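You operate a simulated robot arm through the tools that you are given. There is no shell and no other tool. Be economical: measure what you need, move in short steps, check, and stop when the job is done.

You are at the controls of a simulated two-armed robot. One attempt, no reset.

## Task
Grind some pepper into the white dish and serve it on the blue mat.
Fine: stand the mill in the dish and hold it with one hand; then it goes back. Set down upright: pepper mill.

The check looks at the end state, three seconds after you hand in, the way a careful person would. Anything else that was tipped, shoved, dropped, spilled or broken makes it a failure.

## Robot
Two 7-joint arms with two-finger parallel grippers on one trunk, on a base that drives. Base frame: it is fixed to the floor where the robot stands at the start and does not move with it; the origin is under the middle of the robot, x ahead of it, y to its left, z up; the surface under the hand at the start is at about z = 750. Units: mm, degrees, N and s.
The left shoulder is at the start at [60, 144, 926], the right one opposite. With the tool pointing down near the work surface each hand reaches from about 320 to 740 mm from the robot's upright axis, wherever it stands, measured 20 degrees to its own side. Places, roughly: pepper mill head [500, 0, 900]; salt mill head [1100, 300, 900]. Payload 1.57 kg a hand.
Tool frame (each hand has its own): the origin (TCP) lies between the finger pads and is the grasp point; the fingertips stand 30 mm ahead of it; z points along the fingers, y is the line along which they close. The gripper opens to 110 mm. The fingers are 24 mm wide and 12 mm thick; the gripper's body (48 by 112 mm) begins 78 mm behind the TCP.
Orientation is that of the tool frame in the base frame, as a unit quaternion [x, y, z, w]. With the fingers straight down and closing along the base's y, the tool's x points along the base's -x, its y along +y and its z along -z.

## Interface
- The arms move only by the tool drive_tool. It takes "left_series", "right_series" or both (then of equal length, played together; a hand with none holds still); each is a list of rows, each an object of numbers (a shift or turn left out is 0, a gripper value left out holds the last): "grip": the opening in per cent of the stroke, from 0 (shut) to 100 (fully open); "tx", "ty", "tz": the shift along the tool's x, y, z in mm; "wx", "wy", "wz": the turn, a rotation vector about the tool's x, y, z in rad. In form: [{"grip": .., "tx": .., "ty": .., "tz": .., "wx": .., "wy": .., "wz": ..}, ...]. A call has 1 to 10 rows; each row shifts and turns the commanded pose from where the row before left it, along the tool's axes as they then stand. Each row takes 0.2 s and may step no farther than 50 mm and 8.6 degrees from the row before; otherwise, or with a gripper value out of range, the whole call is refused. A pose out of reach is approached as far as the arm can. The call stops where the force on the tool passes 40 N (or 10 N more than at its start, if that is more) or the arm is blocked; 0.2 s more then pass. The fingers move at their own pace (about 45 mm/s each) and stop on an object; they squeeze with about 24 N. The grip force told is the motor's: it shows also when the fingers shut on nothing. Time passes only in rows, and 0.2 s behind the last, so rows that do not move let the fingers close. The reply holds the time, the measured pose of the TCP, the force on the tool along the base axes, the opening and the grip force, in the units named above and with some noise, with the torque about the TCP (base axes, N m) and any sound that the robot's microphone picked up.
- Cameras (640 x 400 px; columns grow to the right, rows downward): "scene" is now at [44.4, 23.1, 1538.1]; the picture's right is [0.38, -0.93, 0.00], its down [-0.73, -0.30, -0.62] and it looks along [0.57, 0.23, -0.79] (base axes); focal length 294 px, centre (320, 200). "left" rides on the left gripper at [70, -16, -141] in its tool frame; the picture's right is [0.23, 0.97, 0.00], its down [-0.86, 0.20, -0.48] and it looks along [-0.47, 0.11, 0.88] (tool axes); focal length 222 px, centre (320, 200). "right" rides on the right gripper at [70, 16, -141] in its tool frame; the picture's right is [-0.23, 0.97, 0.00], its down [-0.86, -0.20, -0.48] and it looks along [-0.47, -0.11, 0.88] (tool axes); focal length 222 px, centre (320, 200). There is no depth. A picture from a camera that has moved, and an enlarged one, comes with that camera's place and axes in the base frame and with its lens. The place of the scene camera against the robot may be out by one fixed shift of up to 12 mm in any direction.
- camera(camera): a new picture of that camera. It takes no simulated time.
- lift_body(by): slides the trunk up (or, below 0, down) by that many mm; the arms and the scene camera ride with it, the base frame stays. It gives what a move gives, with no picture.
- base_move(legs): drives the robot by 1 to 6 legs, each [ahead, left, turn to the left] in mm, mm and degrees, along the robot's own axes; the way and the turn of a leg run together, so that a leg with both is an arc; at most 1500 mm and 180 degrees a leg. The arms and the cameras ride along, it lands a little off, and it stops where it bumps. It gives what a move gives.
- turn_head(pan, tilt): turns the head with the scene camera to pan (to the left, within 86 degrees either way) and tilt (down, from -29 to 69), counted from straight ahead of the robot. It gives what a move gives.
- enlarge(camera, box): a new picture of the part [left, top, right, bottom] of that camera's present view, enlarged. It takes no simulated time.
- sign_off(): hands the job in; it is judged then, once.

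Go step by step. Nothing tells you exact positions but the pictures and the camera data: compare them with the known pose of the tool, close in by small moves and look again before you grip or let go. The budget is 120 turns and 92 pictures, counting those below and the enlarged ones. Unless the task says otherwise, let go and move clear before handing in, and close with one line.

The tools are called as a command line: name --argument value ..., lists and objects as JSON in quotes. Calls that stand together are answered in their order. drive_tool: Moves the arms, as the interface text tells. Its arguments: {"type":"object","properties":{"left_series":{"type":"array","items":{"type":"object","properties":{"grip":{"type":"number"},"tx":{"type":"number"},"ty":{"type":"number"},"tz":{"type":"number"},"wx":{"type":"number"},"wy":{"type":"number"},"wz":{"type":"number"}}}},"right_series":{"type":"array","items":{"type":"object","properties":{"grip":{"type":"number"},"tx":{"type":"number"},"ty":{"type":"number"},"tz":{"type":"number"},"wx":{"type":"number"},"wy":{"type":"number"},"wz":{"type":"number"}}}}},"required":[]} The other tools are called the same way: lift_body (by) slides the trunk up or down; base_move (legs) drives the base; turn_head (pan, tilt) turns the head that bears the scene camera; camera (camera) takes a picture; enlarge (camera, box) takes an enlarged picture of a part of a camera's view; sign_off () hands the job in.

At the start:

```text
clock: 0.0
left_position: [348.4, 422.6, 999.9]
left_tool_rot: [0.0, 1.0, 0.0, 0.0]
left_wrist_force: [0.0, 0.0, -0.2]
left_torque: [-0.04, 0.02, 0.0]
left_grip_width: 110.0
left_grip_force: 0.0
right_position: [389.9, 19.7, 1000.6]
right_tool_rot: [0.0, 1.0, -0.001, 0.0]
right_wrist_force: [-0.5, -0.2, -0.9]
right_torque: [-0.02, 0.0, -0.02]
right_grip_width: 109.9
right_grip_force: 0.1
trunk travel left (down, up): [-525.0, 65.0]
robot x, y, heading: [-0.4, 2.5, -0.2]
head pan, tilt: [22.1, 51.7]
```

scene: 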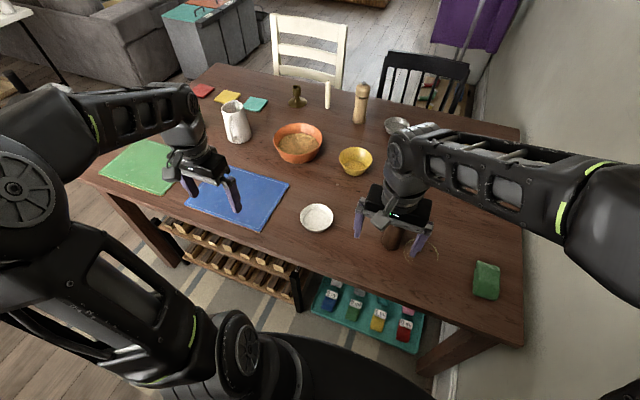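
right: 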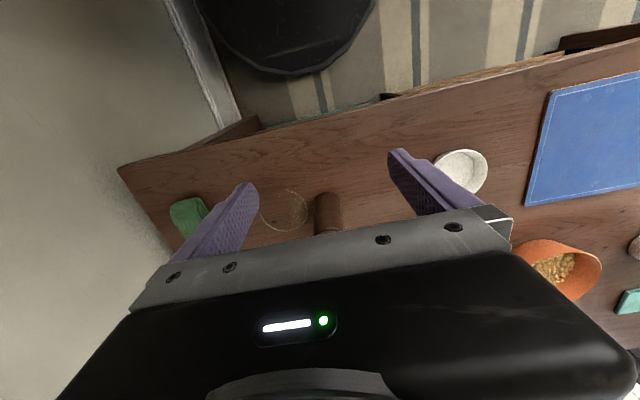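
left: 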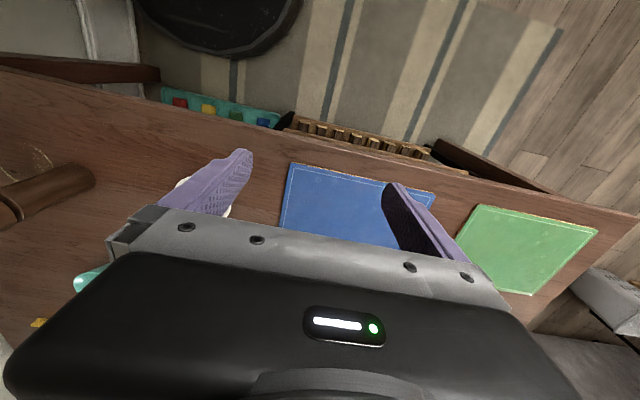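

The right hand hides a brown mill (the pepper mill, near [500,0]), and the white dish lies left of it with the blue mat further left. I'll enlarge the views to measure.

enlarge --camera "scene" --box '[280, 160, 540, 322]'

enlarge --camera "right" --box '[120, 120, 520, 270]'

```text
2.46 times, centred on (410, 241) of scene
camera zoom: at [44.4, 23.1, 1538.1], right [0.38, -0.93, 0.0], down [-0.73, -0.3, -0.62], along [0.57, 0.23, -0.79], focal length 725 px, centre (98, 99)
```

zoom: 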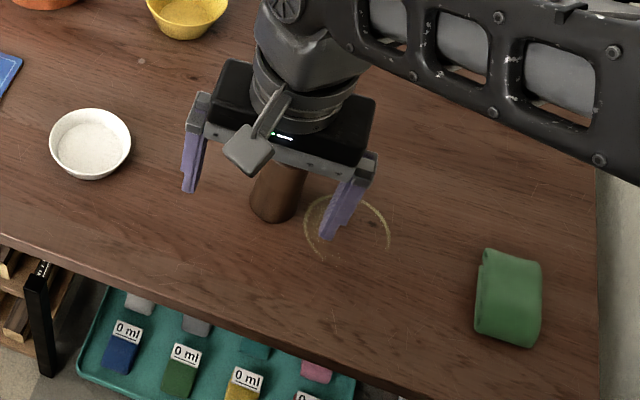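

```text
1.60 times, centred on (320, 195) of right
camera zoom: at [319.4, 36.0, 1140.8], right [0.23, 0.97, 0.0], down [0.86, -0.2, 0.48], along [0.47, -0.11, -0.88], focal length 355 px, centre (320, 208)
```

zoom: 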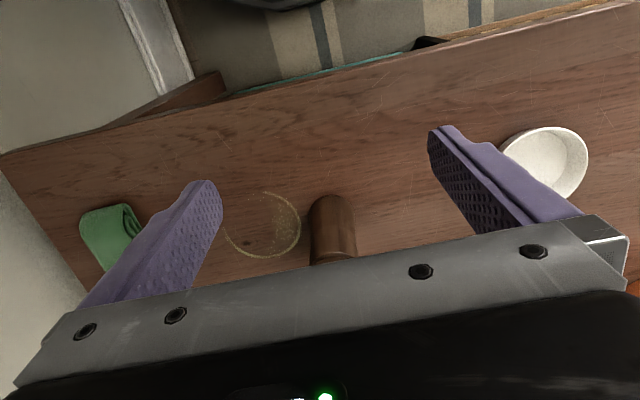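

I'll slide the right hand away to its right to uncover the mill, then look again.

drive_tool --right_series '[{"ty": -45}, {"ty": -45}, {"ty": -45}, {"ty": -45}, {"ty": -45}, {"ty": -30}]'

camera --camera "scene"

camera --camera "right"

```text
clock: 1.4
left_position: [348.6, 422.7, 999.2]
left_tool_rot: [0.0, 1.0, 0.0, 0.0]
left_wrist_force: [-0.2, 0.1, 0.0]
left_torque: [-0.02, -0.01, -0.02]
left_grip_width: 110.1
left_grip_force: 0.1
right_position: [391.6, -237.1, 1001.2]
right_tool_rot: [-0.001, 1.0, -0.001, 0.0]
right_wrist_force: [-0.3, -0.1, -0.2]
right_torque: [0.02, -0.01, 0.0]
right_grip_width: 110.1
right_grip_force: 0.0
trunk travel left (down, up): [-525.0, 65.0]
robot x, y, heading: [0.4, -4.4, -0.0]
head pan, tilt: [22.1, 51.7]
```

```text
86 pictures are left
camera scene: at [44.4, 22.8, 1538.1], right [0.38, -0.93, 0.0], down [-0.73, -0.3, -0.62], along [0.57, 0.23, -0.79], focal length 294 px, centre (320, 200)
```

scene: 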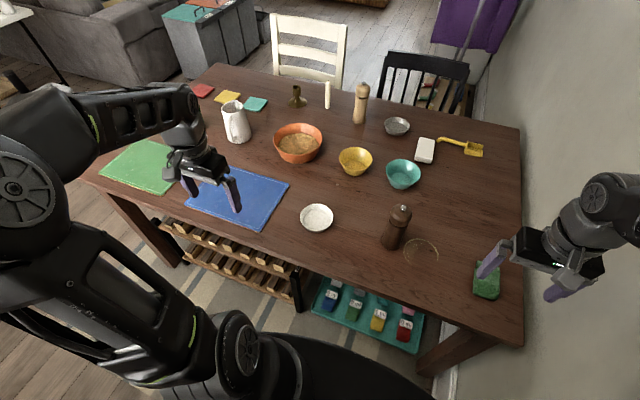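

```text
85 pictures are left
camera right: at [321.3, -221.1, 1141.8], right [0.23, 0.97, 0.0], down [0.86, -0.2, 0.48], along [0.47, -0.11, -0.88], focal length 222 px, centre (320, 200)
```

right: 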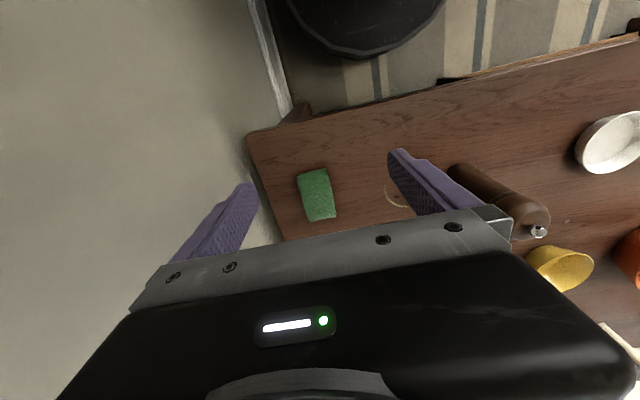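

enlarge --camera "scene" --box '[280, 180, 460, 292]'

enlarge --camera "scene" --box '[160, 150, 340, 262]'

```text
3.56 times, centred on (370, 236) of scene
camera zoom: at [44.4, 22.8, 1538.1], right [0.38, -0.93, 0.0], down [-0.73, -0.3, -0.62], along [0.57, 0.23, -0.79], focal length 1047 px, centre (142, 72)
```

zoom: 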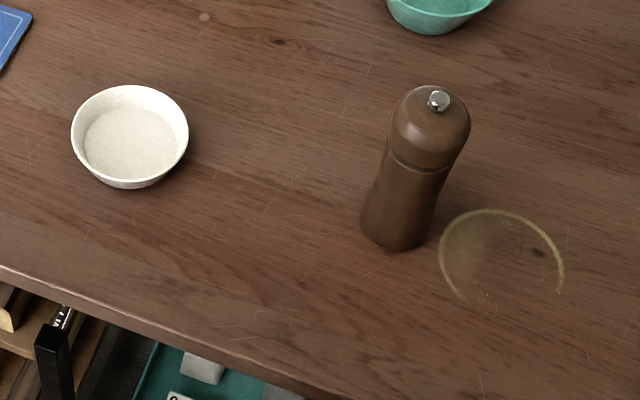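

```text
3.56 times, centred on (250, 206) of scene
camera zoom: at [44.4, 22.8, 1538.1], right [0.38, -0.93, 0.0], down [-0.73, -0.3, -0.62], along [0.57, 0.23, -0.79], focal length 1047 px, centre (569, 179)
```

zoom: 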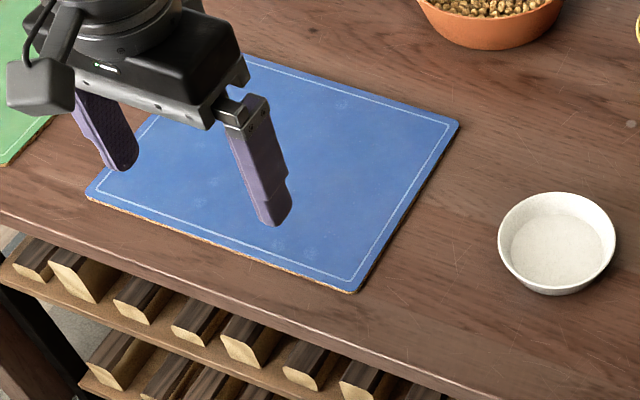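

The mill stands at about (540..550, -6), top ~925; the dish is at about (530, 232) and the blue mat is centred near (538, 528). I'll hover the right hand above the mill.

drive_tool --right_series '[{"tx": -25, "ty": 40}, {"tx": -25, "ty": 40}, {"tx": -25, "ty": 40}, {"tx": -25, "ty": 40}, {"tx": -25, "ty": 40}, {"tx": -23, "ty": 32}]'

camera --camera "right"

camera --camera "scene"

```text
clock: 2.8
left_position: [348.7, 422.3, 998.4]
left_tool_rot: [0.0, 1.0, 0.0, 0.001]
left_wrist_force: [0.0, 1.0, -0.2]
left_torque: [-0.01, 0.01, 0.02]
left_grip_width: 110.1
left_grip_force: 0.1
right_position: [541.2, -4.1, 999.1]
right_tool_rot: [0.0, 1.0, -0.001, 0.0]
right_wrist_force: [-0.7, -0.7, -0.3]
right_torque: [-0.01, 0.0, -0.01]
right_grip_width: 110.0
right_grip_force: 0.1
trunk travel left (down, up): [-525.0, 65.0]
robot x, y, heading: [1.4, -1.9, 0.4]
head pan, tilt: [22.1, 51.7]
```

```text
82 pictures are left
camera right: at [471.1, 12.6, 1140.2], right [0.23, 0.97, 0.0], down [0.86, -0.2, 0.48], along [0.46, -0.11, -0.88], focal length 222 px, centre (320, 200)
```

right: 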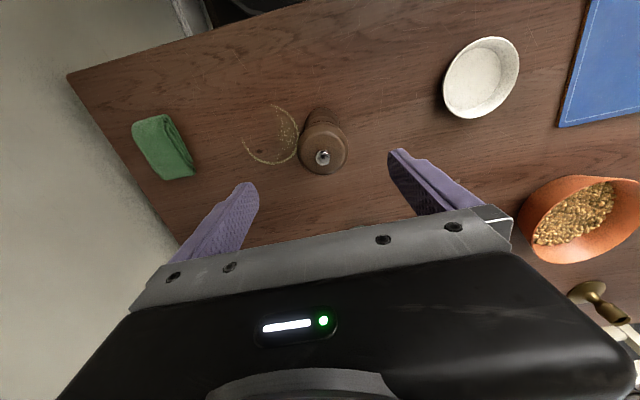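

```text
81 pictures are left
camera scene: at [45.1, 23.7, 1538.1], right [0.38, -0.93, 0.0], down [-0.73, -0.3, -0.62], along [0.57, 0.23, -0.79], focal length 294 px, centre (320, 200)
```

scene: 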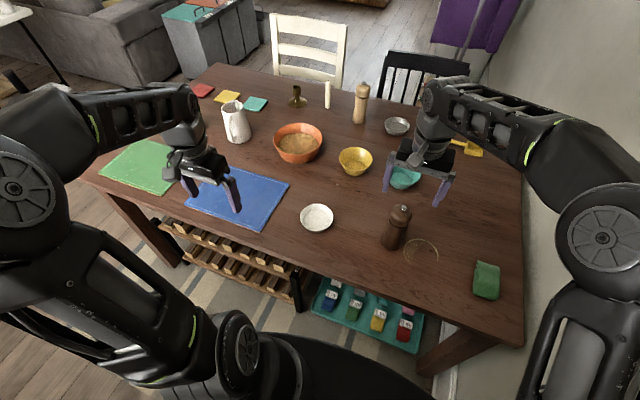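

The knob shows the mill at about (536, 0), with the head spanning z ≈ 862–920. I'll centre over it, descend to z ≈ 897 and look before gripping.

drive_tool --right_series '[{"tx": 4, "ty": 4, "tz": 35}, {"tz": 35}, {"tz": 32}, {}]'

camera --camera "right"

enlarge --camera "scene" --box '[320, 150, 500, 262]'

```text
clock: 3.8
left_position: [348.5, 422.8, 999.2]
left_tool_rot: [0.0, 1.0, 0.0, 0.0]
left_wrist_force: [-0.2, -0.4, 0.2]
left_torque: [-0.01, -0.03, 0.02]
left_grip_width: 110.0
left_grip_force: 0.0
right_position: [534.3, 0.5, 896.3]
right_tool_rot: [0.0, 1.0, -0.001, 0.0]
right_wrist_force: [0.4, 0.4, -0.1]
right_torque: [0.0, 0.03, 0.0]
right_grip_width: 110.0
right_grip_force: 0.0
trunk travel left (down, up): [-525.0, 65.0]
robot x, y, heading: [0.8, -0.3, 0.1]
head pan, tilt: [22.1, 51.7]
```

```text
80 pictures are left
camera right: at [464.3, 17.2, 1037.1], right [0.23, 0.97, 0.0], down [0.85, -0.2, 0.48], along [0.47, -0.11, -0.88], focal length 222 px, centre (320, 200)
```

right: 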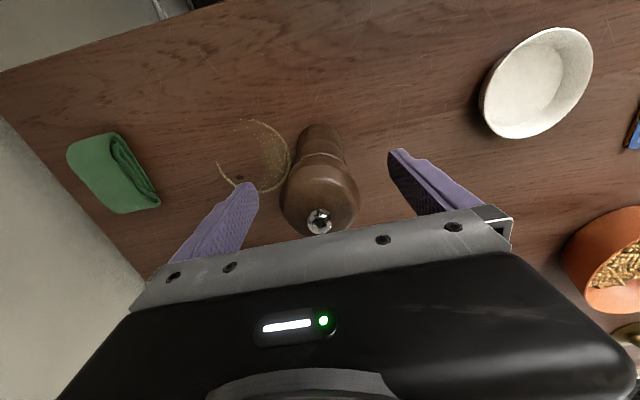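

```text
3.56 times, centred on (410, 206) of scene
camera zoom: at [44.2, 23.1, 1538.1], right [0.38, -0.93, 0.0], down [-0.73, -0.3, -0.62], along [0.57, 0.23, -0.79], focal length 1047 px, centre (0, 179)
```

zoom: 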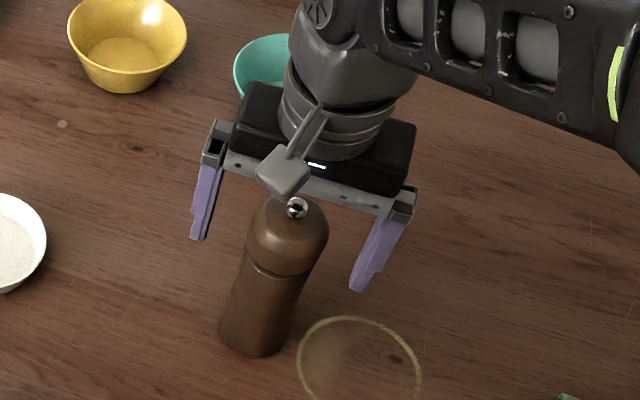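

The mill is centred between the fingers. Closing.

drive_tool --right_series '[{"tx": -2, "grip": 40}, {"grip": 40}, {"grip": 40}, {"grip": 40}, {"grip": 40}, {"grip": 40}]'

camera --camera "right"

```text
clock: 5.2
left_position: [348.4, 422.6, 1000.9]
left_tool_rot: [0.0, 1.0, 0.0, 0.0]
left_wrist_force: [0.3, -0.3, 0.1]
left_torque: [0.02, -0.01, 0.01]
left_grip_width: 110.2
left_grip_force: 0.1
right_position: [536.4, 0.6, 896.8]
right_tool_rot: [0.0, 1.0, 0.0, 0.001]
right_wrist_force: [-0.2, -1.3, 0.5]
right_torque: [-0.09, 0.01, -0.01]
right_grip_width: 55.3
right_grip_force: 24.1
trunk travel left (down, up): [-525.0, 65.0]
robot x, y, heading: [0.1, -1.0, -0.1]
head pan, tilt: [22.1, 51.7]
```

```text
78 pictures are left
camera right: at [466.0, 16.4, 1037.8], right [0.23, 0.97, 0.0], down [0.86, -0.2, 0.48], along [0.47, -0.11, -0.88], focal length 222 px, centre (320, 200)
```

right: 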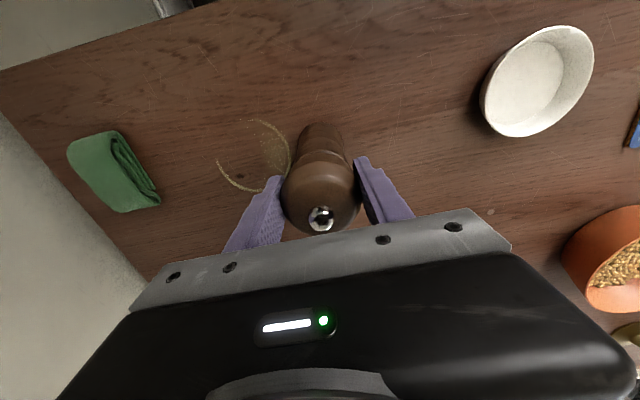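

Gripped at 55 mm; home place is (536, 0.5) with grip height 897. I'll lift gently and check the whole mill comes along.

drive_tool --right_series '[{"tz": -20}, {"tz": -30}, {"tz": -30}, {}]'

camera --camera "scene"

```text
clock: 6.2
left_position: [347.9, 422.2, 1000.9]
left_tool_rot: [0.0, 1.0, 0.0, 0.0]
left_wrist_force: [0.3, 0.4, 0.0]
left_torque: [-0.02, 0.02, -0.02]
left_grip_width: 109.8
left_grip_force: 0.0
right_position: [534.1, 1.5, 976.0]
right_tool_rot: [0.0, 1.0, 0.0, 0.001]
right_wrist_force: [0.3, -0.5, -2.0]
right_torque: [0.02, 0.01, 0.03]
right_grip_width: 55.5
right_grip_force: 24.2
trunk travel left (down, up): [-525.0, 65.0]
robot x, y, heading: [-0.9, -0.5, -0.1]
head pan, tilt: [22.1, 51.7]
```

```text
77 pictures are left
camera scene: at [44.9, 23.2, 1538.1], right [0.38, -0.93, 0.0], down [-0.73, -0.3, -0.62], along [0.57, 0.23, -0.79], focal length 294 px, centre (320, 200)
```

scene: 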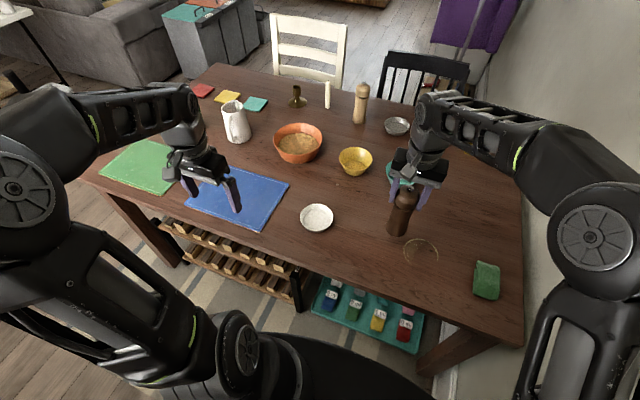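

The mill lifts whole. I'll carry it over the dish at (518, 234).

drive_tool --right_series '[{"ty": 40, "tx": 3}, {"ty": 40, "tx": 3}, {"ty": 40, "tx": 3}, {"ty": 40, "tx": 3}, {"ty": 40, "tx": 3}, {"ty": 32, "tx": 2}, {}]'

camera --camera "right"

enlarge --camera "scene" --box '[230, 150, 410, 262]'

camera --camera "left"

```text
clock: 7.8
left_position: [347.9, 424.1, 998.9]
left_tool_rot: [0.0, 1.0, 0.0, 0.0]
left_wrist_force: [0.7, 0.4, 0.0]
left_torque: [0.0, 0.02, 0.01]
left_grip_width: 109.9
left_grip_force: 0.0
right_position: [522.1, 188.1, 977.4]
right_tool_rot: [0.0, 1.0, 0.001, 0.0]
right_wrist_force: [-0.3, 0.2, -2.0]
right_torque: [0.0, -0.01, 0.04]
right_grip_width: 55.3
right_grip_force: 24.2
right hand out of reach, approached as far as the arm can: row 5, 6
trunk travel left (down, up): [-525.0, 65.0]
robot x, y, heading: [0.4, -0.8, -0.1]
head pan, tilt: [22.1, 51.7]
```

```text
76 pictures are left
camera right: at [451.9, 203.5, 1118.2], right [0.23, 0.97, 0.0], down [0.85, -0.2, 0.48], along [0.47, -0.11, -0.88], focal length 222 px, centre (320, 200)
```

right: 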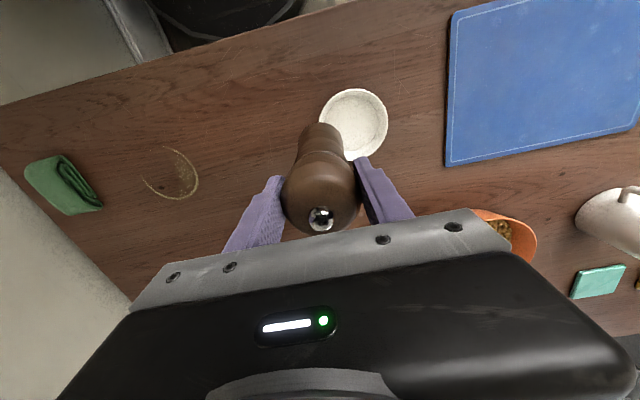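

```text
3.56 times, centred on (320, 206) of scene
camera zoom: at [44.4, 23.5, 1538.1], right [0.38, -0.93, 0.0], down [-0.73, -0.3, -0.62], along [0.57, 0.23, -0.79], focal length 1047 px, centre (320, 179)
```

zoom: 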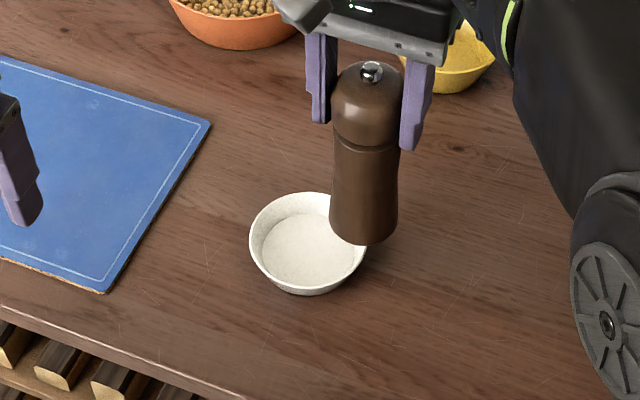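

```text
74 pictures are left
camera left: at [279.0, 406.9, 1140.3], right [-0.23, 0.97, 0.0], down [0.86, 0.2, 0.48], along [0.47, 0.11, -0.88], focal length 222 px, centre (320, 200)
```

left: 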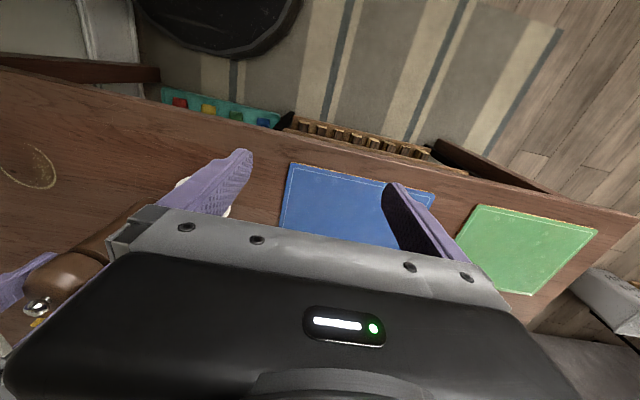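

Out of the right hand's reach at y≈188, so I'll pull the hand back and drive the base about 180 mm left.

drive_tool --right_series '[{"ty": -45}, {"ty": -45}, {"ty": -45}, {}]'

base_move --legs '[[0, 180, 0]]'

camera --camera "scene"

camera --camera "right"

```text
clock: 8.8
left_position: [348.2, 422.2, 999.1]
left_tool_rot: [0.0, 1.0, 0.0, 0.001]
left_wrist_force: [-0.3, 0.2, 0.2]
left_torque: [-0.03, 0.01, 0.01]
left_grip_width: 109.8
left_grip_force: 0.1
right_position: [524.6, 57.1, 976.7]
right_tool_rot: [-0.001, 1.0, 0.0, 0.0]
right_wrist_force: [-0.1, 0.7, -2.1]
right_torque: [-0.03, -0.01, -0.03]
right_grip_width: 55.7
right_grip_force: 23.5
trunk travel left (down, up): [-525.0, 65.0]
robot x, y, heading: [3.6, -4.0, 0.1]
head pan, tilt: [22.1, 51.7]
```

```text
clock: 10.3
left_position: [347.9, 604.3, 997.9]
left_tool_rot: [0.0, 1.0, -0.001, 0.0]
left_wrist_force: [0.4, 0.0, 0.2]
left_torque: [-0.05, 0.0, -0.03]
left_grip_width: 110.1
left_grip_force: 0.0
right_position: [522.4, 240.9, 976.0]
right_tool_rot: [-0.001, 1.0, -0.001, -0.001]
right_wrist_force: [-0.6, 0.4, -1.8]
right_torque: [-0.05, 0.0, 0.0]
right_grip_width: 55.5
right_grip_force: 23.8
trunk travel left (down, up): [-525.0, 65.0]
robot x, y, heading: [-3.1, 181.7, -0.1]
head pan, tilt: [22.1, 51.7]
```

```text
73 pictures are left
camera scene: at [44.5, 205.4, 1538.1], right [0.38, -0.93, 0.0], down [-0.73, -0.3, -0.62], along [0.57, 0.23, -0.79], focal length 294 px, centre (320, 200)
```

scene: 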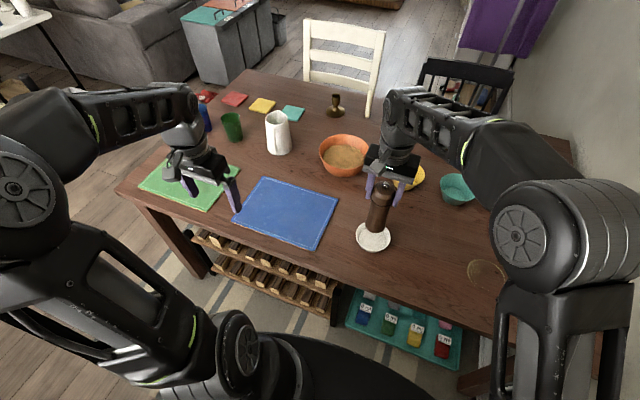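

```text
72 pictures are left
camera right: at [452.6, 256.3, 1117.5], right [0.22, 0.97, 0.0], down [0.86, -0.2, 0.48], along [0.47, -0.11, -0.88], focal length 222 px, centre (320, 200)
```

right: 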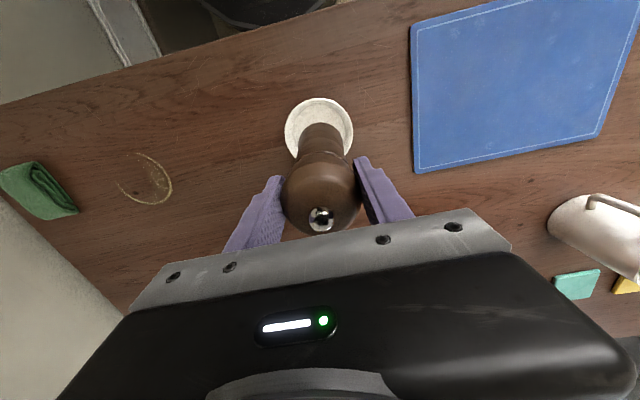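

The dish is almost under the mill now (about 8 mm nearer the robot). I'll shift and lower part-way, then look.

drive_tool --right_series '[{"tx": 7, "ty": -1}, {"tz": 15}, {"tz": 15}, {}]'

camera --camera "right"

enlarge --camera "scene" --box '[300, 160, 460, 260]'

```text
clock: 11.3
left_position: [347.8, 603.6, 1000.5]
left_tool_rot: [-0.001, 1.0, -0.001, 0.0]
left_wrist_force: [-0.5, 0.4, -1.1]
left_torque: [0.01, 0.02, 0.01]
left_grip_width: 109.9
left_grip_force: 0.0
right_position: [515.3, 236.4, 946.4]
right_tool_rot: [-0.002, 1.0, 0.0, -0.001]
right_wrist_force: [0.1, 0.4, -2.4]
right_torque: [-0.03, 0.0, 0.0]
right_grip_width: 55.4
right_grip_force: 24.3
trunk travel left (down, up): [-525.0, 65.0]
robot x, y, heading: [2.6, 185.6, -0.0]
head pan, tilt: [22.1, 51.7]
```

```text
71 pictures are left
camera right: at [445.3, 253.4, 1088.1], right [0.22, 0.97, 0.0], down [0.86, -0.2, 0.48], along [0.47, -0.11, -0.88], focal length 222 px, centre (320, 200)
```

right: 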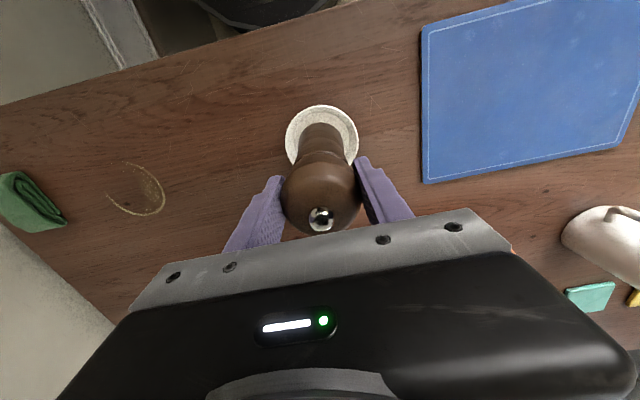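

```text
4.00 times, centred on (380, 210) of scene
camera zoom: at [44.4, 203.8, 1538.1], right [0.38, -0.93, 0.0], down [-0.73, -0.3, -0.62], along [0.57, 0.23, -0.79], focal length 1178 px, centre (80, 160)
```

zoom: 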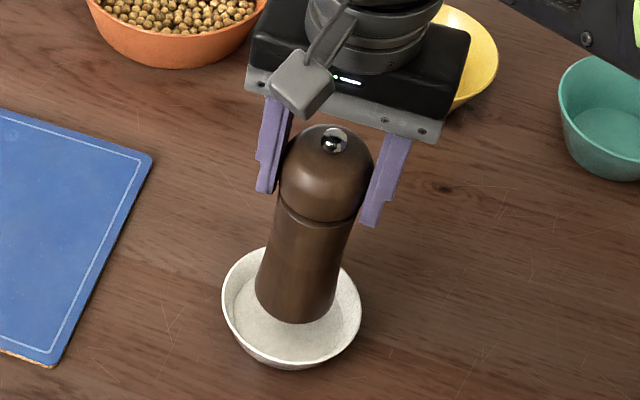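

The mill is centred over the dish. Lowering to just above the dish floor, then in small steps.

drive_tool --right_series '[{"tz": 15}, {"tz": 15}, {"tz": 5}, {"tz": 3}, {}]'

enlarge --camera "scene" --box '[300, 160, 460, 260]'

```text
clock: 12.5
left_position: [346.3, 604.4, 998.5]
left_tool_rot: [-0.001, 1.0, 0.0, 0.001]
left_wrist_force: [-0.2, -0.6, 0.0]
left_torque: [-0.01, 0.02, -0.03]
left_grip_width: 110.1
left_grip_force: 0.0
right_position: [515.9, 238.2, 907.8]
right_tool_rot: [0.0, 1.0, 0.0, 0.0]
right_wrist_force: [-0.4, 0.7, -1.6]
right_torque: [0.03, 0.03, -0.01]
right_grip_width: 55.4
right_grip_force: 24.2
trunk travel left (down, up): [-525.0, 65.0]
robot x, y, heading: [-2.7, 178.7, 0.3]
head pan, tilt: [22.1, 51.7]
```

```text
4.00 times, centred on (380, 210) of scene
camera zoom: at [44.4, 203.9, 1538.1], right [0.38, -0.93, 0.0], down [-0.73, -0.3, -0.62], along [0.57, 0.23, -0.79], focal length 1178 px, centre (80, 160)
```

zoom: 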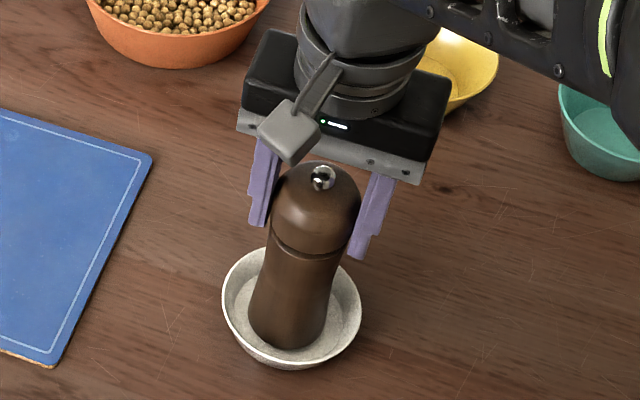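

drive_tool --right_series '[{"tz": 2}, {"tz": 1.5}, {}]'

```text
clock: 13.3
left_position: [346.7, 603.8, 1000.0]
left_tool_rot: [-0.001, 1.0, 0.0, 0.0]
left_wrist_force: [-0.3, 0.4, -0.2]
left_torque: [0.0, 0.0, 0.03]
left_grip_width: 110.1
left_grip_force: 0.1
right_position: [516.0, 237.4, 905.9]
right_tool_rot: [-0.001, 1.0, 0.0, 0.0]
right_wrist_force: [0.1, -0.4, -2.8]
right_torque: [0.03, 0.03, -0.01]
right_grip_width: 55.5
right_grip_force: 23.7
trunk travel left (down, up): [-525.0, 65.0]
robot x, y, heading: [0.5, 178.5, 0.1]
head pan, tilt: [22.1, 51.7]
```

Still hanging free; continuing down in small steps.

drive_tool --right_series '[{"tz": 1.5}, {"tz": 1.5}, {}]'

```text
clock: 14.1
left_position: [346.6, 604.0, 1000.5]
left_tool_rot: [0.0, 1.0, 0.0, -0.001]
left_wrist_force: [-0.5, 0.0, -1.0]
left_torque: [-0.02, -0.02, -0.02]
left_grip_width: 110.3
left_grip_force: 0.0
right_position: [515.6, 237.5, 904.0]
right_tool_rot: [-0.001, 1.0, 0.001, 0.001]
right_wrist_force: [-0.2, -1.5, 11.9]
right_torque: [-0.44, 0.07, -0.03]
right_grip_width: 55.6
right_grip_force: 23.9
trunk travel left (down, up): [-525.0, 65.0]
robot x, y, heading: [1.9, 183.2, 0.3]
head pan, tilt: [22.1, 51.7]
```

Contact with the dish floor (12 N); I'll ease off slightly. Then the left hand moves in to hold the body from the left-rear, pitched 30° down and yawed 50° inward.

drive_tool --right_series '[{"tz": -0.7}, {}, {}, {}, {}, {}]' --left_series '[{"tx": -15, "ty": -40}, {"tx": -15, "ty": -40}, {"tx": -15, "ty": -40}, {"tx": -15, "ty": -40}, {"tx": -15, "ty": -40}, {}]'

drive_tool --left_series '[{"wz": 0.1455}, {"wz": 0.1455}, {"wz": 0.1455}, {"wz": 0.1455}, {"wz": 0.1455}, {"wz": 0.1455}, {"wy": -0.148}, {"wy": -0.148}, {"wy": -0.148}, {"wy": -0.148}]'

drive_tool --left_series '[{"wy": -0.148}, {"wy": -0.148}, {"wy": -0.148}, {}]'

camera --camera "scene"

camera --camera "left"

```text
clock: 15.5
left_position: [424.1, 402.2, 998.1]
left_tool_rot: [-0.001, 1.0, 0.001, 0.0]
left_wrist_force: [0.5, 0.3, -0.1]
left_torque: [0.02, -0.03, 0.04]
left_grip_width: 110.0
left_grip_force: 0.1
right_position: [514.4, 239.3, 903.0]
right_tool_rot: [-0.001, 1.0, 0.0, 0.001]
right_wrist_force: [1.8, -1.6, 13.7]
right_torque: [-0.29, -0.3, 0.0]
right_grip_width: 55.6
right_grip_force: 23.9
trunk travel left (down, up): [-525.0, 65.0]
robot x, y, heading: [-2.4, 180.6, -0.1]
head pan, tilt: [22.1, 51.7]
```

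```text
clock: 17.7
left_position: [422.1, 405.4, 1000.0]
left_tool_rot: [0.403, 0.867, -0.123, 0.266]
left_wrist_force: [0.1, 0.1, 0.0]
left_torque: [0.02, 0.01, 0.02]
left_grip_width: 110.2
left_grip_force: 0.1
right_position: [513.7, 239.2, 903.3]
right_tool_rot: [-0.001, 1.0, 0.001, 0.0]
right_wrist_force: [0.4, 0.2, 12.8]
right_torque: [-0.03, -0.06, 0.01]
right_grip_width: 55.5
right_grip_force: 24.0
trunk travel left (down, up): [-525.0, 65.0]
robot x, y, heading: [-3.5, 183.4, 0.1]
head pan, tilt: [22.1, 51.7]
```

```text
clock: 18.7
left_position: [421.3, 404.3, 1000.7]
left_tool_rot: [0.367, 0.787, -0.21, 0.45]
left_wrist_force: [0.2, -0.5, 0.5]
left_torque: [0.0, 0.02, 0.01]
left_grip_width: 110.3
left_grip_force: 0.0
right_position: [515.3, 238.2, 904.3]
right_tool_rot: [-0.001, 1.0, 0.0, -0.001]
right_wrist_force: [-0.6, -0.5, 11.2]
right_torque: [0.02, 0.07, 0.02]
right_grip_width: 55.5
right_grip_force: 24.2
trunk travel left (down, up): [-525.0, 65.0]
robot x, y, heading: [0.0, 177.2, 0.2]
head pan, tilt: [22.1, 51.7]
```

```text
68 pictures are left
camera scene: at [43.3, 203.8, 1538.2], right [0.38, -0.93, 0.0], down [-0.73, -0.3, -0.62], along [0.57, 0.23, -0.78], focal length 294 px, centre (320, 200)
```

scene: 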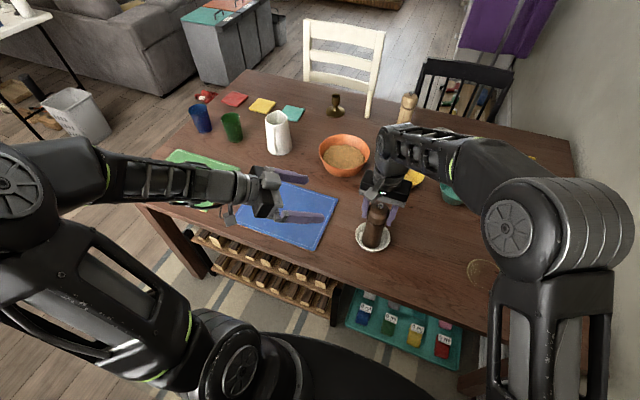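

```text
67 pictures are left
camera left: at [308.6, 514.2, 1011.1], right [0.67, 0.72, -0.2], down [0.17, 0.11, 0.98], along [0.72, -0.69, -0.04], focal length 222 px, centre (320, 200)
```

left: 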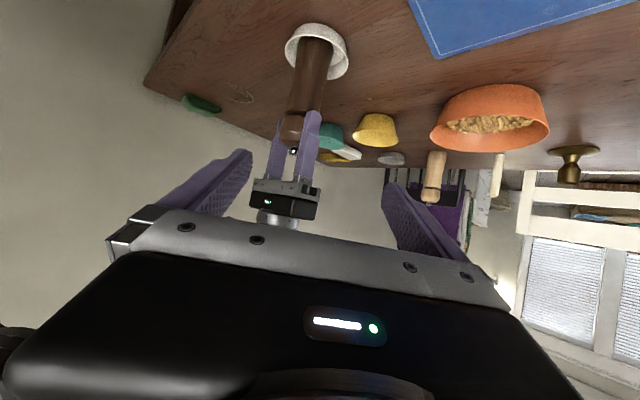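

Orientation is right. Moving to a stand-off 150 mm back along the grasp line.

drive_tool --left_series '[{"tx": 18.4, "ty": -11.6, "tz": 32.8}, {"tx": 18.4, "ty": -11.6, "tz": 32.8}, {"tx": 18.4, "ty": -11.6, "tz": 32.8}, {}]'

camera --camera "left"

camera --camera "scene"

```text
clock: 19.7
left_position: [428.9, 339.2, 905.2]
left_tool_rot: [0.366, 0.788, -0.208, 0.449]
left_wrist_force: [0.5, 0.3, -0.1]
left_torque: [-0.01, 0.01, 0.02]
left_grip_width: 110.1
left_grip_force: 0.1
right_position: [514.4, 238.2, 903.0]
right_tool_rot: [-0.001, 1.0, 0.0, 0.0]
right_wrist_force: [-0.9, 0.9, 11.8]
right_torque: [-0.02, 0.12, -0.01]
right_grip_width: 55.6
right_grip_force: 23.9
trunk travel left (down, up): [-525.0, 65.0]
robot x, y, heading: [3.4, 180.1, 0.2]
head pan, tilt: [22.1, 51.7]
```

```text
66 pictures are left
camera left: at [316.7, 447.9, 915.5], right [0.67, 0.72, -0.2], down [0.17, 0.11, 0.98], along [0.72, -0.69, -0.05], focal length 222 px, centre (320, 200)
```

left: 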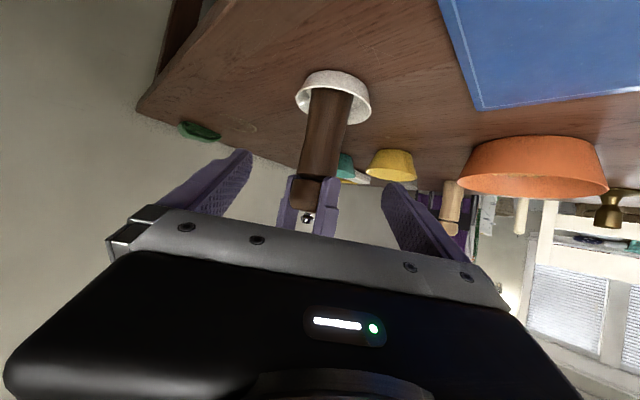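

```text
65 pictures are left
camera scene: at [43.4, 203.9, 1538.1], right [0.38, -0.93, 0.0], down [-0.73, -0.3, -0.62], along [0.57, 0.23, -0.78], focal length 294 px, centre (320, 200)
```

scene: 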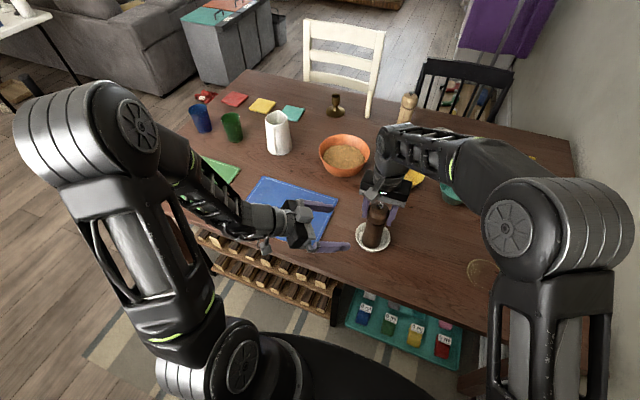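

The mill body lies on the left tool's line. Advancing in two stages.

drive_tool --left_series '[{"tz": 30}, {"tz": 30}, {"tz": 30}, {"tz": 15}, {}]'

camera --camera "left"

enlarge --camera "scene" --box '[240, 140, 460, 278]'

```text
clock: 20.9
left_position: [488.8, 270.3, 847.8]
left_tool_rot: [0.367, 0.787, -0.21, 0.449]
left_wrist_force: [-0.6, 0.1, -0.4]
left_torque: [0.0, -0.01, -0.01]
left_grip_width: 109.7
left_grip_force: 0.1
right_position: [515.7, 237.4, 902.3]
right_tool_rot: [0.0, 1.0, 0.001, 0.0]
right_wrist_force: [0.7, 0.4, 8.7]
right_torque: [0.05, 0.05, 0.01]
right_grip_width: 55.4
right_grip_force: 23.9
trunk travel left (down, up): [-525.0, 65.0]
robot x, y, heading: [-1.8, 182.0, 0.0]
head pan, tilt: [22.1, 51.7]
```

```text
64 pictures are left
camera left: at [375.7, 380.3, 859.7], right [0.67, 0.72, -0.2], down [0.17, 0.11, 0.98], along [0.72, -0.69, -0.05], focal length 222 px, centre (320, 200)
```

left: 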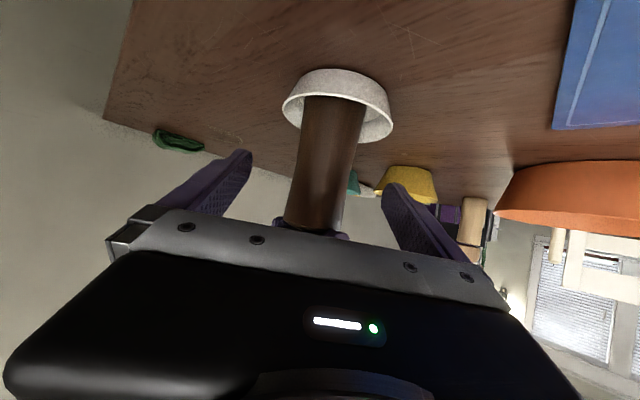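

```text
2.90 times, centred on (350, 209) of scene
camera zoom: at [43.5, 204.0, 1538.1], right [0.38, -0.93, 0.0], down [-0.73, -0.3, -0.62], along [0.57, 0.23, -0.79], focal length 854 px, centre (233, 174)
```

zoom: 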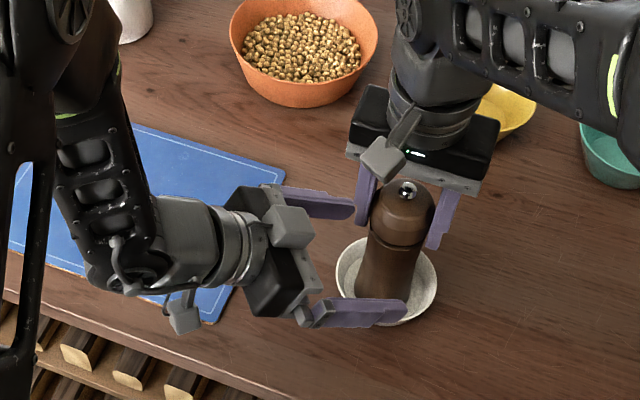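

Clear on both sides; advancing the last 43 mm.

drive_tool --left_series '[{"tz": 20}, {"tz": 15}, {"tz": 7}, {}]'

camera --camera "left"

enlarge --camera "scene" --box '[280, 150, 440, 250]'

```text
clock: 21.9
left_position: [512.8, 241.0, 829.3]
left_tool_rot: [0.367, 0.787, -0.209, 0.449]
left_wrist_force: [0.8, 0.0, 0.0]
left_torque: [0.02, 0.01, -0.04]
left_grip_width: 110.2
left_grip_force: 0.1
right_position: [515.0, 238.2, 902.9]
right_tool_rot: [0.0, 1.0, 0.0, 0.0]
right_wrist_force: [0.2, 0.9, 7.7]
right_torque: [0.06, -0.01, 0.0]
right_grip_width: 55.1
right_grip_force: 24.8
trunk travel left (down, up): [-525.0, 65.0]
robot x, y, heading: [-5.4, 185.5, -0.1]
head pan, tilt: [22.1, 51.7]
```

```text
62 pictures are left
camera left: at [399.6, 351.2, 839.3], right [0.67, 0.72, -0.2], down [0.17, 0.11, 0.98], along [0.72, -0.69, -0.05], focal length 222 px, centre (320, 200)
```

left: 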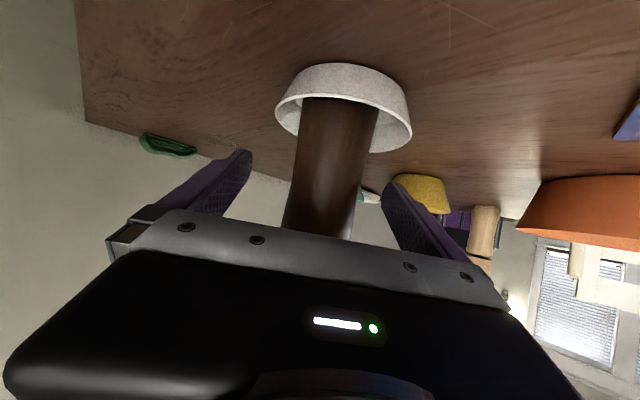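

```text
4.00 times, centred on (360, 200) of scene
camera zoom: at [43.7, 203.8, 1538.1], right [0.38, -0.93, 0.0], down [-0.73, -0.3, -0.62], along [0.57, 0.23, -0.79], focal length 1178 px, centre (160, 200)
```

zoom: 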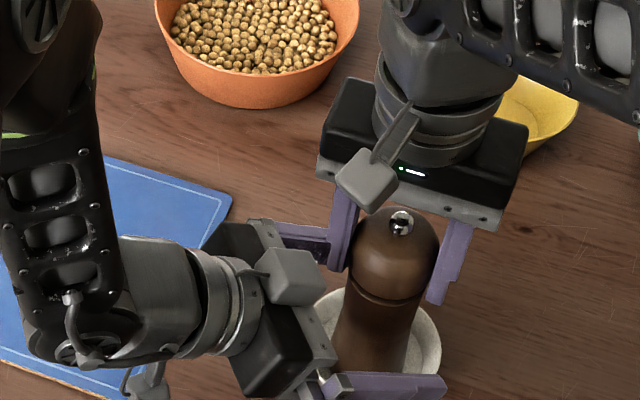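

Centred. Closing the left hand on the body.

drive_tool --left_series '[{"grip": 30}, {"grip": 30}, {"grip": 30}, {"grip": 30}, {"grip": 30}, {"grip": 30}]'

enlarge --camera "scene" --box '[280, 150, 440, 250]'

```text
clock: 23.3
left_position: [513.2, 242.3, 829.5]
left_tool_rot: [0.365, 0.789, -0.207, 0.45]
left_wrist_force: [17.9, 8.0, -3.4]
left_torque: [0.28, 0.01, 0.13]
left_grip_width: 53.6
left_grip_force: 23.9
right_position: [512.9, 237.7, 904.1]
right_tool_rot: [-0.001, 1.0, -0.001, -0.001]
right_wrist_force: [-12.6, -6.1, 16.9]
right_torque: [-0.41, 0.25, -0.04]
right_grip_width: 55.4
right_grip_force: 24.1
trunk travel left (down, up): [-525.0, 65.0]
robot x, y, heading: [0.3, 179.0, 0.4]
head pan, tilt: [22.1, 51.7]
```

```text
4.00 times, centred on (360, 200) of scene
camera zoom: at [43.9, 204.0, 1538.2], right [0.38, -0.93, 0.0], down [-0.73, -0.3, -0.62], along [0.57, 0.23, -0.79], focal length 1178 px, centre (160, 200)
```

zoom: 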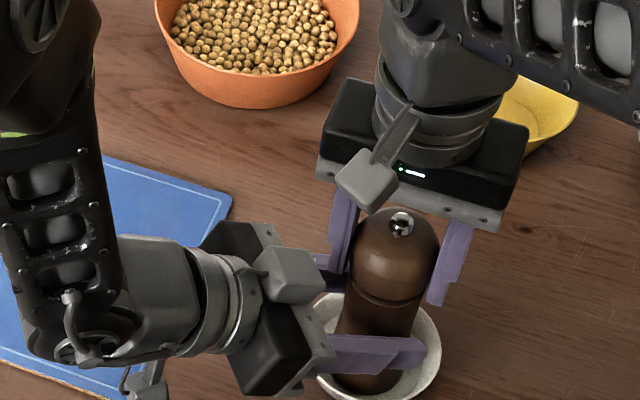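

Gripped at 54 mm with ~19 N side load between hands; I'll relieve it by shifting the left hand along its closing axis.

drive_tool --left_series '[{"ty": 1.5}, {}]'

```text
clock: 23.9
left_position: [514.4, 242.0, 827.2]
left_tool_rot: [0.366, 0.788, -0.208, 0.45]
left_wrist_force: [10.3, 11.5, 1.7]
left_torque: [0.37, -0.03, 0.17]
left_grip_width: 53.5
left_grip_force: 23.9
right_position: [514.3, 236.8, 902.2]
right_tool_rot: [-0.001, 1.0, 0.0, 0.001]
right_wrist_force: [-10.4, -7.3, 10.6]
right_torque: [-0.5, 0.43, 0.0]
right_grip_width: 55.7
right_grip_force: 24.0
trunk travel left (down, up): [-525.0, 65.0]
robot x, y, heading: [2.3, 177.9, 0.4]
head pan, tilt: [22.1, 51.7]
```

drive_tool --left_series '[{"ty": 2}, {}]'

```text
clock: 24.5
left_position: [514.5, 242.4, 829.3]
left_tool_rot: [0.367, 0.787, -0.21, 0.45]
left_wrist_force: [-5.6, 8.5, 10.6]
left_torque: [0.27, -0.07, 0.11]
left_grip_width: 54.1
left_grip_force: 24.6
right_position: [515.8, 237.8, 902.5]
right_tool_rot: [0.0, 1.0, -0.001, 0.001]
right_wrist_force: [-1.0, -6.2, 0.9]
right_torque: [-0.48, 0.19, -0.03]
right_grip_width: 55.5
right_grip_force: 24.1
trunk travel left (down, up): [-525.0, 65.0]
robot x, y, heading: [1.3, 180.9, 0.4]
head pan, tilt: [22.1, 51.7]
```

Load relieved. Now twisting the head with the right hand while the left holds the body.

drive_tool --right_series '[{"wz": 0.14}, {"wz": 0.14}, {"wz": 0.14}, {}]'

enlarge --camera "scene" --box '[280, 150, 440, 250]'

```text
clock: 25.5
left_position: [515.7, 242.1, 828.0]
left_tool_rot: [0.368, 0.786, -0.211, 0.449]
left_wrist_force: [-15.8, -0.9, 16.3]
left_torque: [-0.29, -0.25, -0.14]
left_grip_width: 53.8
left_grip_force: 23.5
right_position: [515.1, 237.8, 903.0]
right_tool_rot: [0.209, 0.978, 0.001, 0.001]
right_wrist_force: [12.9, 0.5, -12.0]
right_torque: [0.09, -0.57, 0.01]
right_grip_width: 55.7
right_grip_force: 23.9
trunk travel left (down, up): [-525.0, 65.0]
robot x, y, heading: [-1.8, 177.9, -0.2]
head pan, tilt: [22.1, 51.7]
```

```text
4.00 times, centred on (360, 200) of scene
camera zoom: at [43.6, 203.8, 1538.1], right [0.38, -0.93, 0.0], down [-0.73, -0.3, -0.62], along [0.57, 0.23, -0.79], focal length 1178 px, centre (160, 200)
```

zoom: 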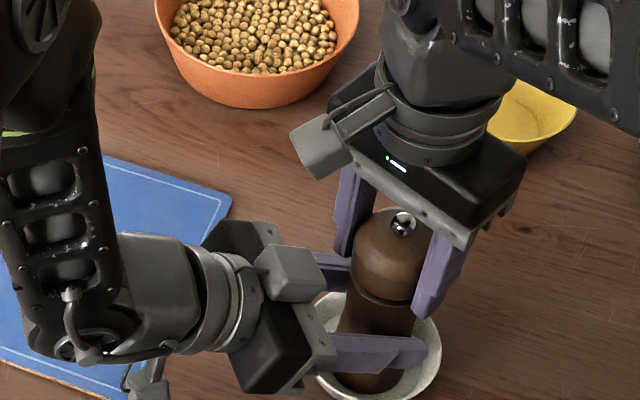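

No grinding sound yet and some vertical strain has built up. I'll relieve it a bit and twist back through a bigger angle.

drive_tool --right_series '[{"tz": 1}, {"wz": -0.14}, {"wz": -0.14}, {"wz": -0.14}, {"wz": -0.14}, {"wz": -0.14}, {"wz": -0.14}, {}]' --left_series '[{"ty": -1}, {}, {}, {}, {}, {}, {}, {}]'

enlarge --camera "scene" --box '[280, 150, 440, 250]'

```text
clock: 27.3
left_position: [514.2, 244.2, 827.5]
left_tool_rot: [0.365, 0.789, -0.207, 0.449]
left_wrist_force: [3.8, 0.6, 0.3]
left_torque: [-0.34, -0.05, 0.04]
left_grip_width: 54.3
left_grip_force: 24.0
right_position: [516.0, 236.7, 901.5]
right_tool_rot: [-0.21, 0.978, 0.0, 0.001]
right_wrist_force: [-2.2, -8.3, 21.2]
right_torque: [-0.54, -0.08, 0.0]
right_grip_width: 55.3
right_grip_force: 23.5
trunk travel left (down, up): [-525.0, 65.0]
robot x, y, heading: [-0.8, 179.5, 0.2]
head pan, tilt: [22.1, 51.7]
```

```text
4.00 times, centred on (360, 200) of scene
camera zoom: at [42.8, 202.9, 1538.3], right [0.38, -0.93, 0.0], down [-0.73, -0.3, -0.62], along [0.57, 0.23, -0.78], focal length 1178 px, centre (160, 200)
```

zoom: 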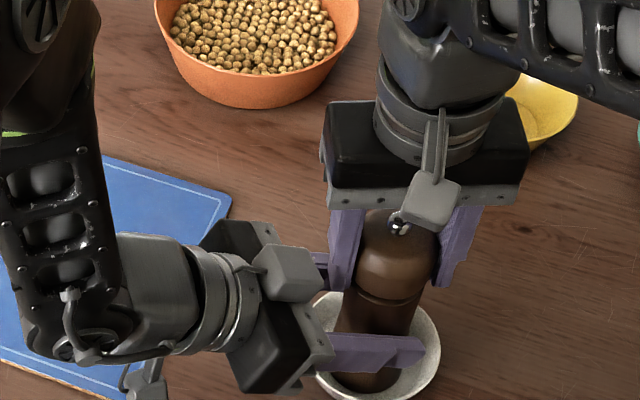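

enlarge --camera "right" --box '[240, 100, 400, 240]'

drive_tool --right_series '[{"wz": 0.145}, {"wz": 0.145}, {"wz": 0.145}, {"wz": 0.145}, {"wz": 0.145}, {"wz": 0.145}, {"wz": 0.145}, {"wz": 0.145}]'

enlarge --camera "right" --box '[240, 100, 400, 240]'

enlarge --camera "scene" --box '[320, 180, 420, 260]'

```text
2.86 times, centred on (320, 170) of right
camera zoom: at [444.1, 223.1, 1043.8], right [-0.19, 0.98, 0.0], down [0.86, 0.17, 0.48], along [0.47, 0.09, -0.88], focal length 635 px, centre (320, 286)
```

zoom: 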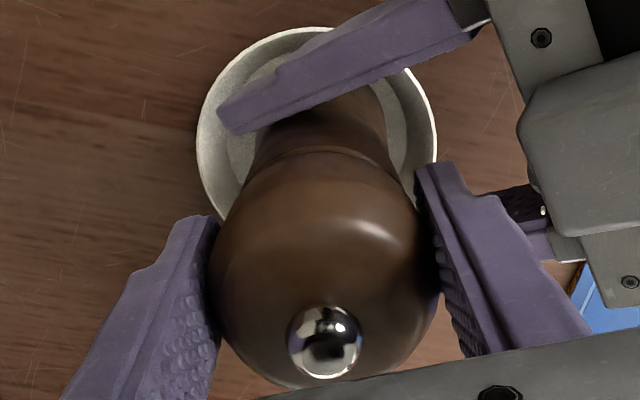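

```text
clock: 29.1
left_position: [513.6, 242.7, 828.5]
left_tool_rot: [0.366, 0.787, -0.209, 0.45]
left_wrist_force: [7.4, -5.7, -0.3]
left_torque: [0.32, -0.04, 0.12]
left_grip_width: 54.3
left_grip_force: 24.2
right_position: [515.9, 239.4, 903.2]
right_tool_rot: [0.361, 0.933, 0.002, 0.0]
right_wrist_force: [-4.9, 10.6, 18.7]
right_torque: [0.42, -0.05, 0.01]
right_grip_width: 55.2
right_grip_force: 24.5
trunk travel left (down, up): [-525.0, 65.0]
robot x, y, heading: [-1.5, 181.2, 0.1]
head pan, tilt: [22.1, 51.7]
```

```text
2.86 times, centred on (320, 170) of right
camera zoom: at [474.5, 298.3, 1043.6], right [0.82, 0.57, 0.0], down [0.5, -0.73, 0.48], along [0.27, -0.39, -0.88], focal length 635 px, centre (320, 286)
```

zoom: 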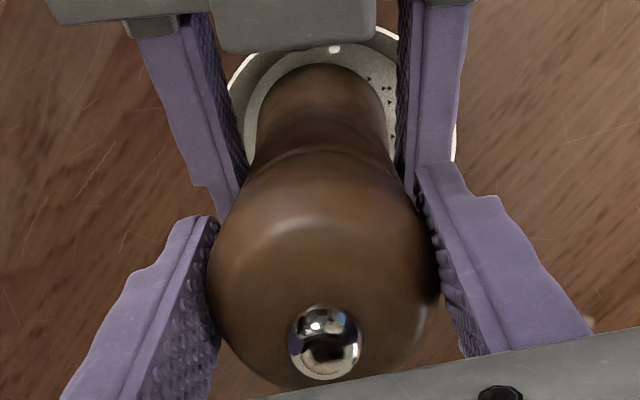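

```text
5.00 times, centred on (370, 220) of scene
camera zoom: at [43.1, 204.3, 1538.2], right [0.38, -0.93, 0.0], down [-0.73, -0.3, -0.62], along [0.57, 0.23, -0.78], focal length 1473 px, centre (70, 100)
```

zoom: 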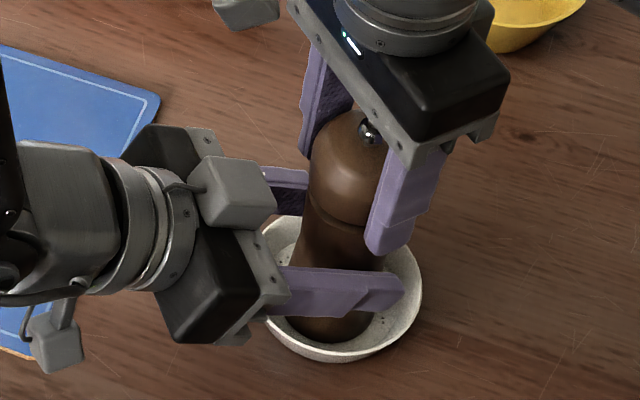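

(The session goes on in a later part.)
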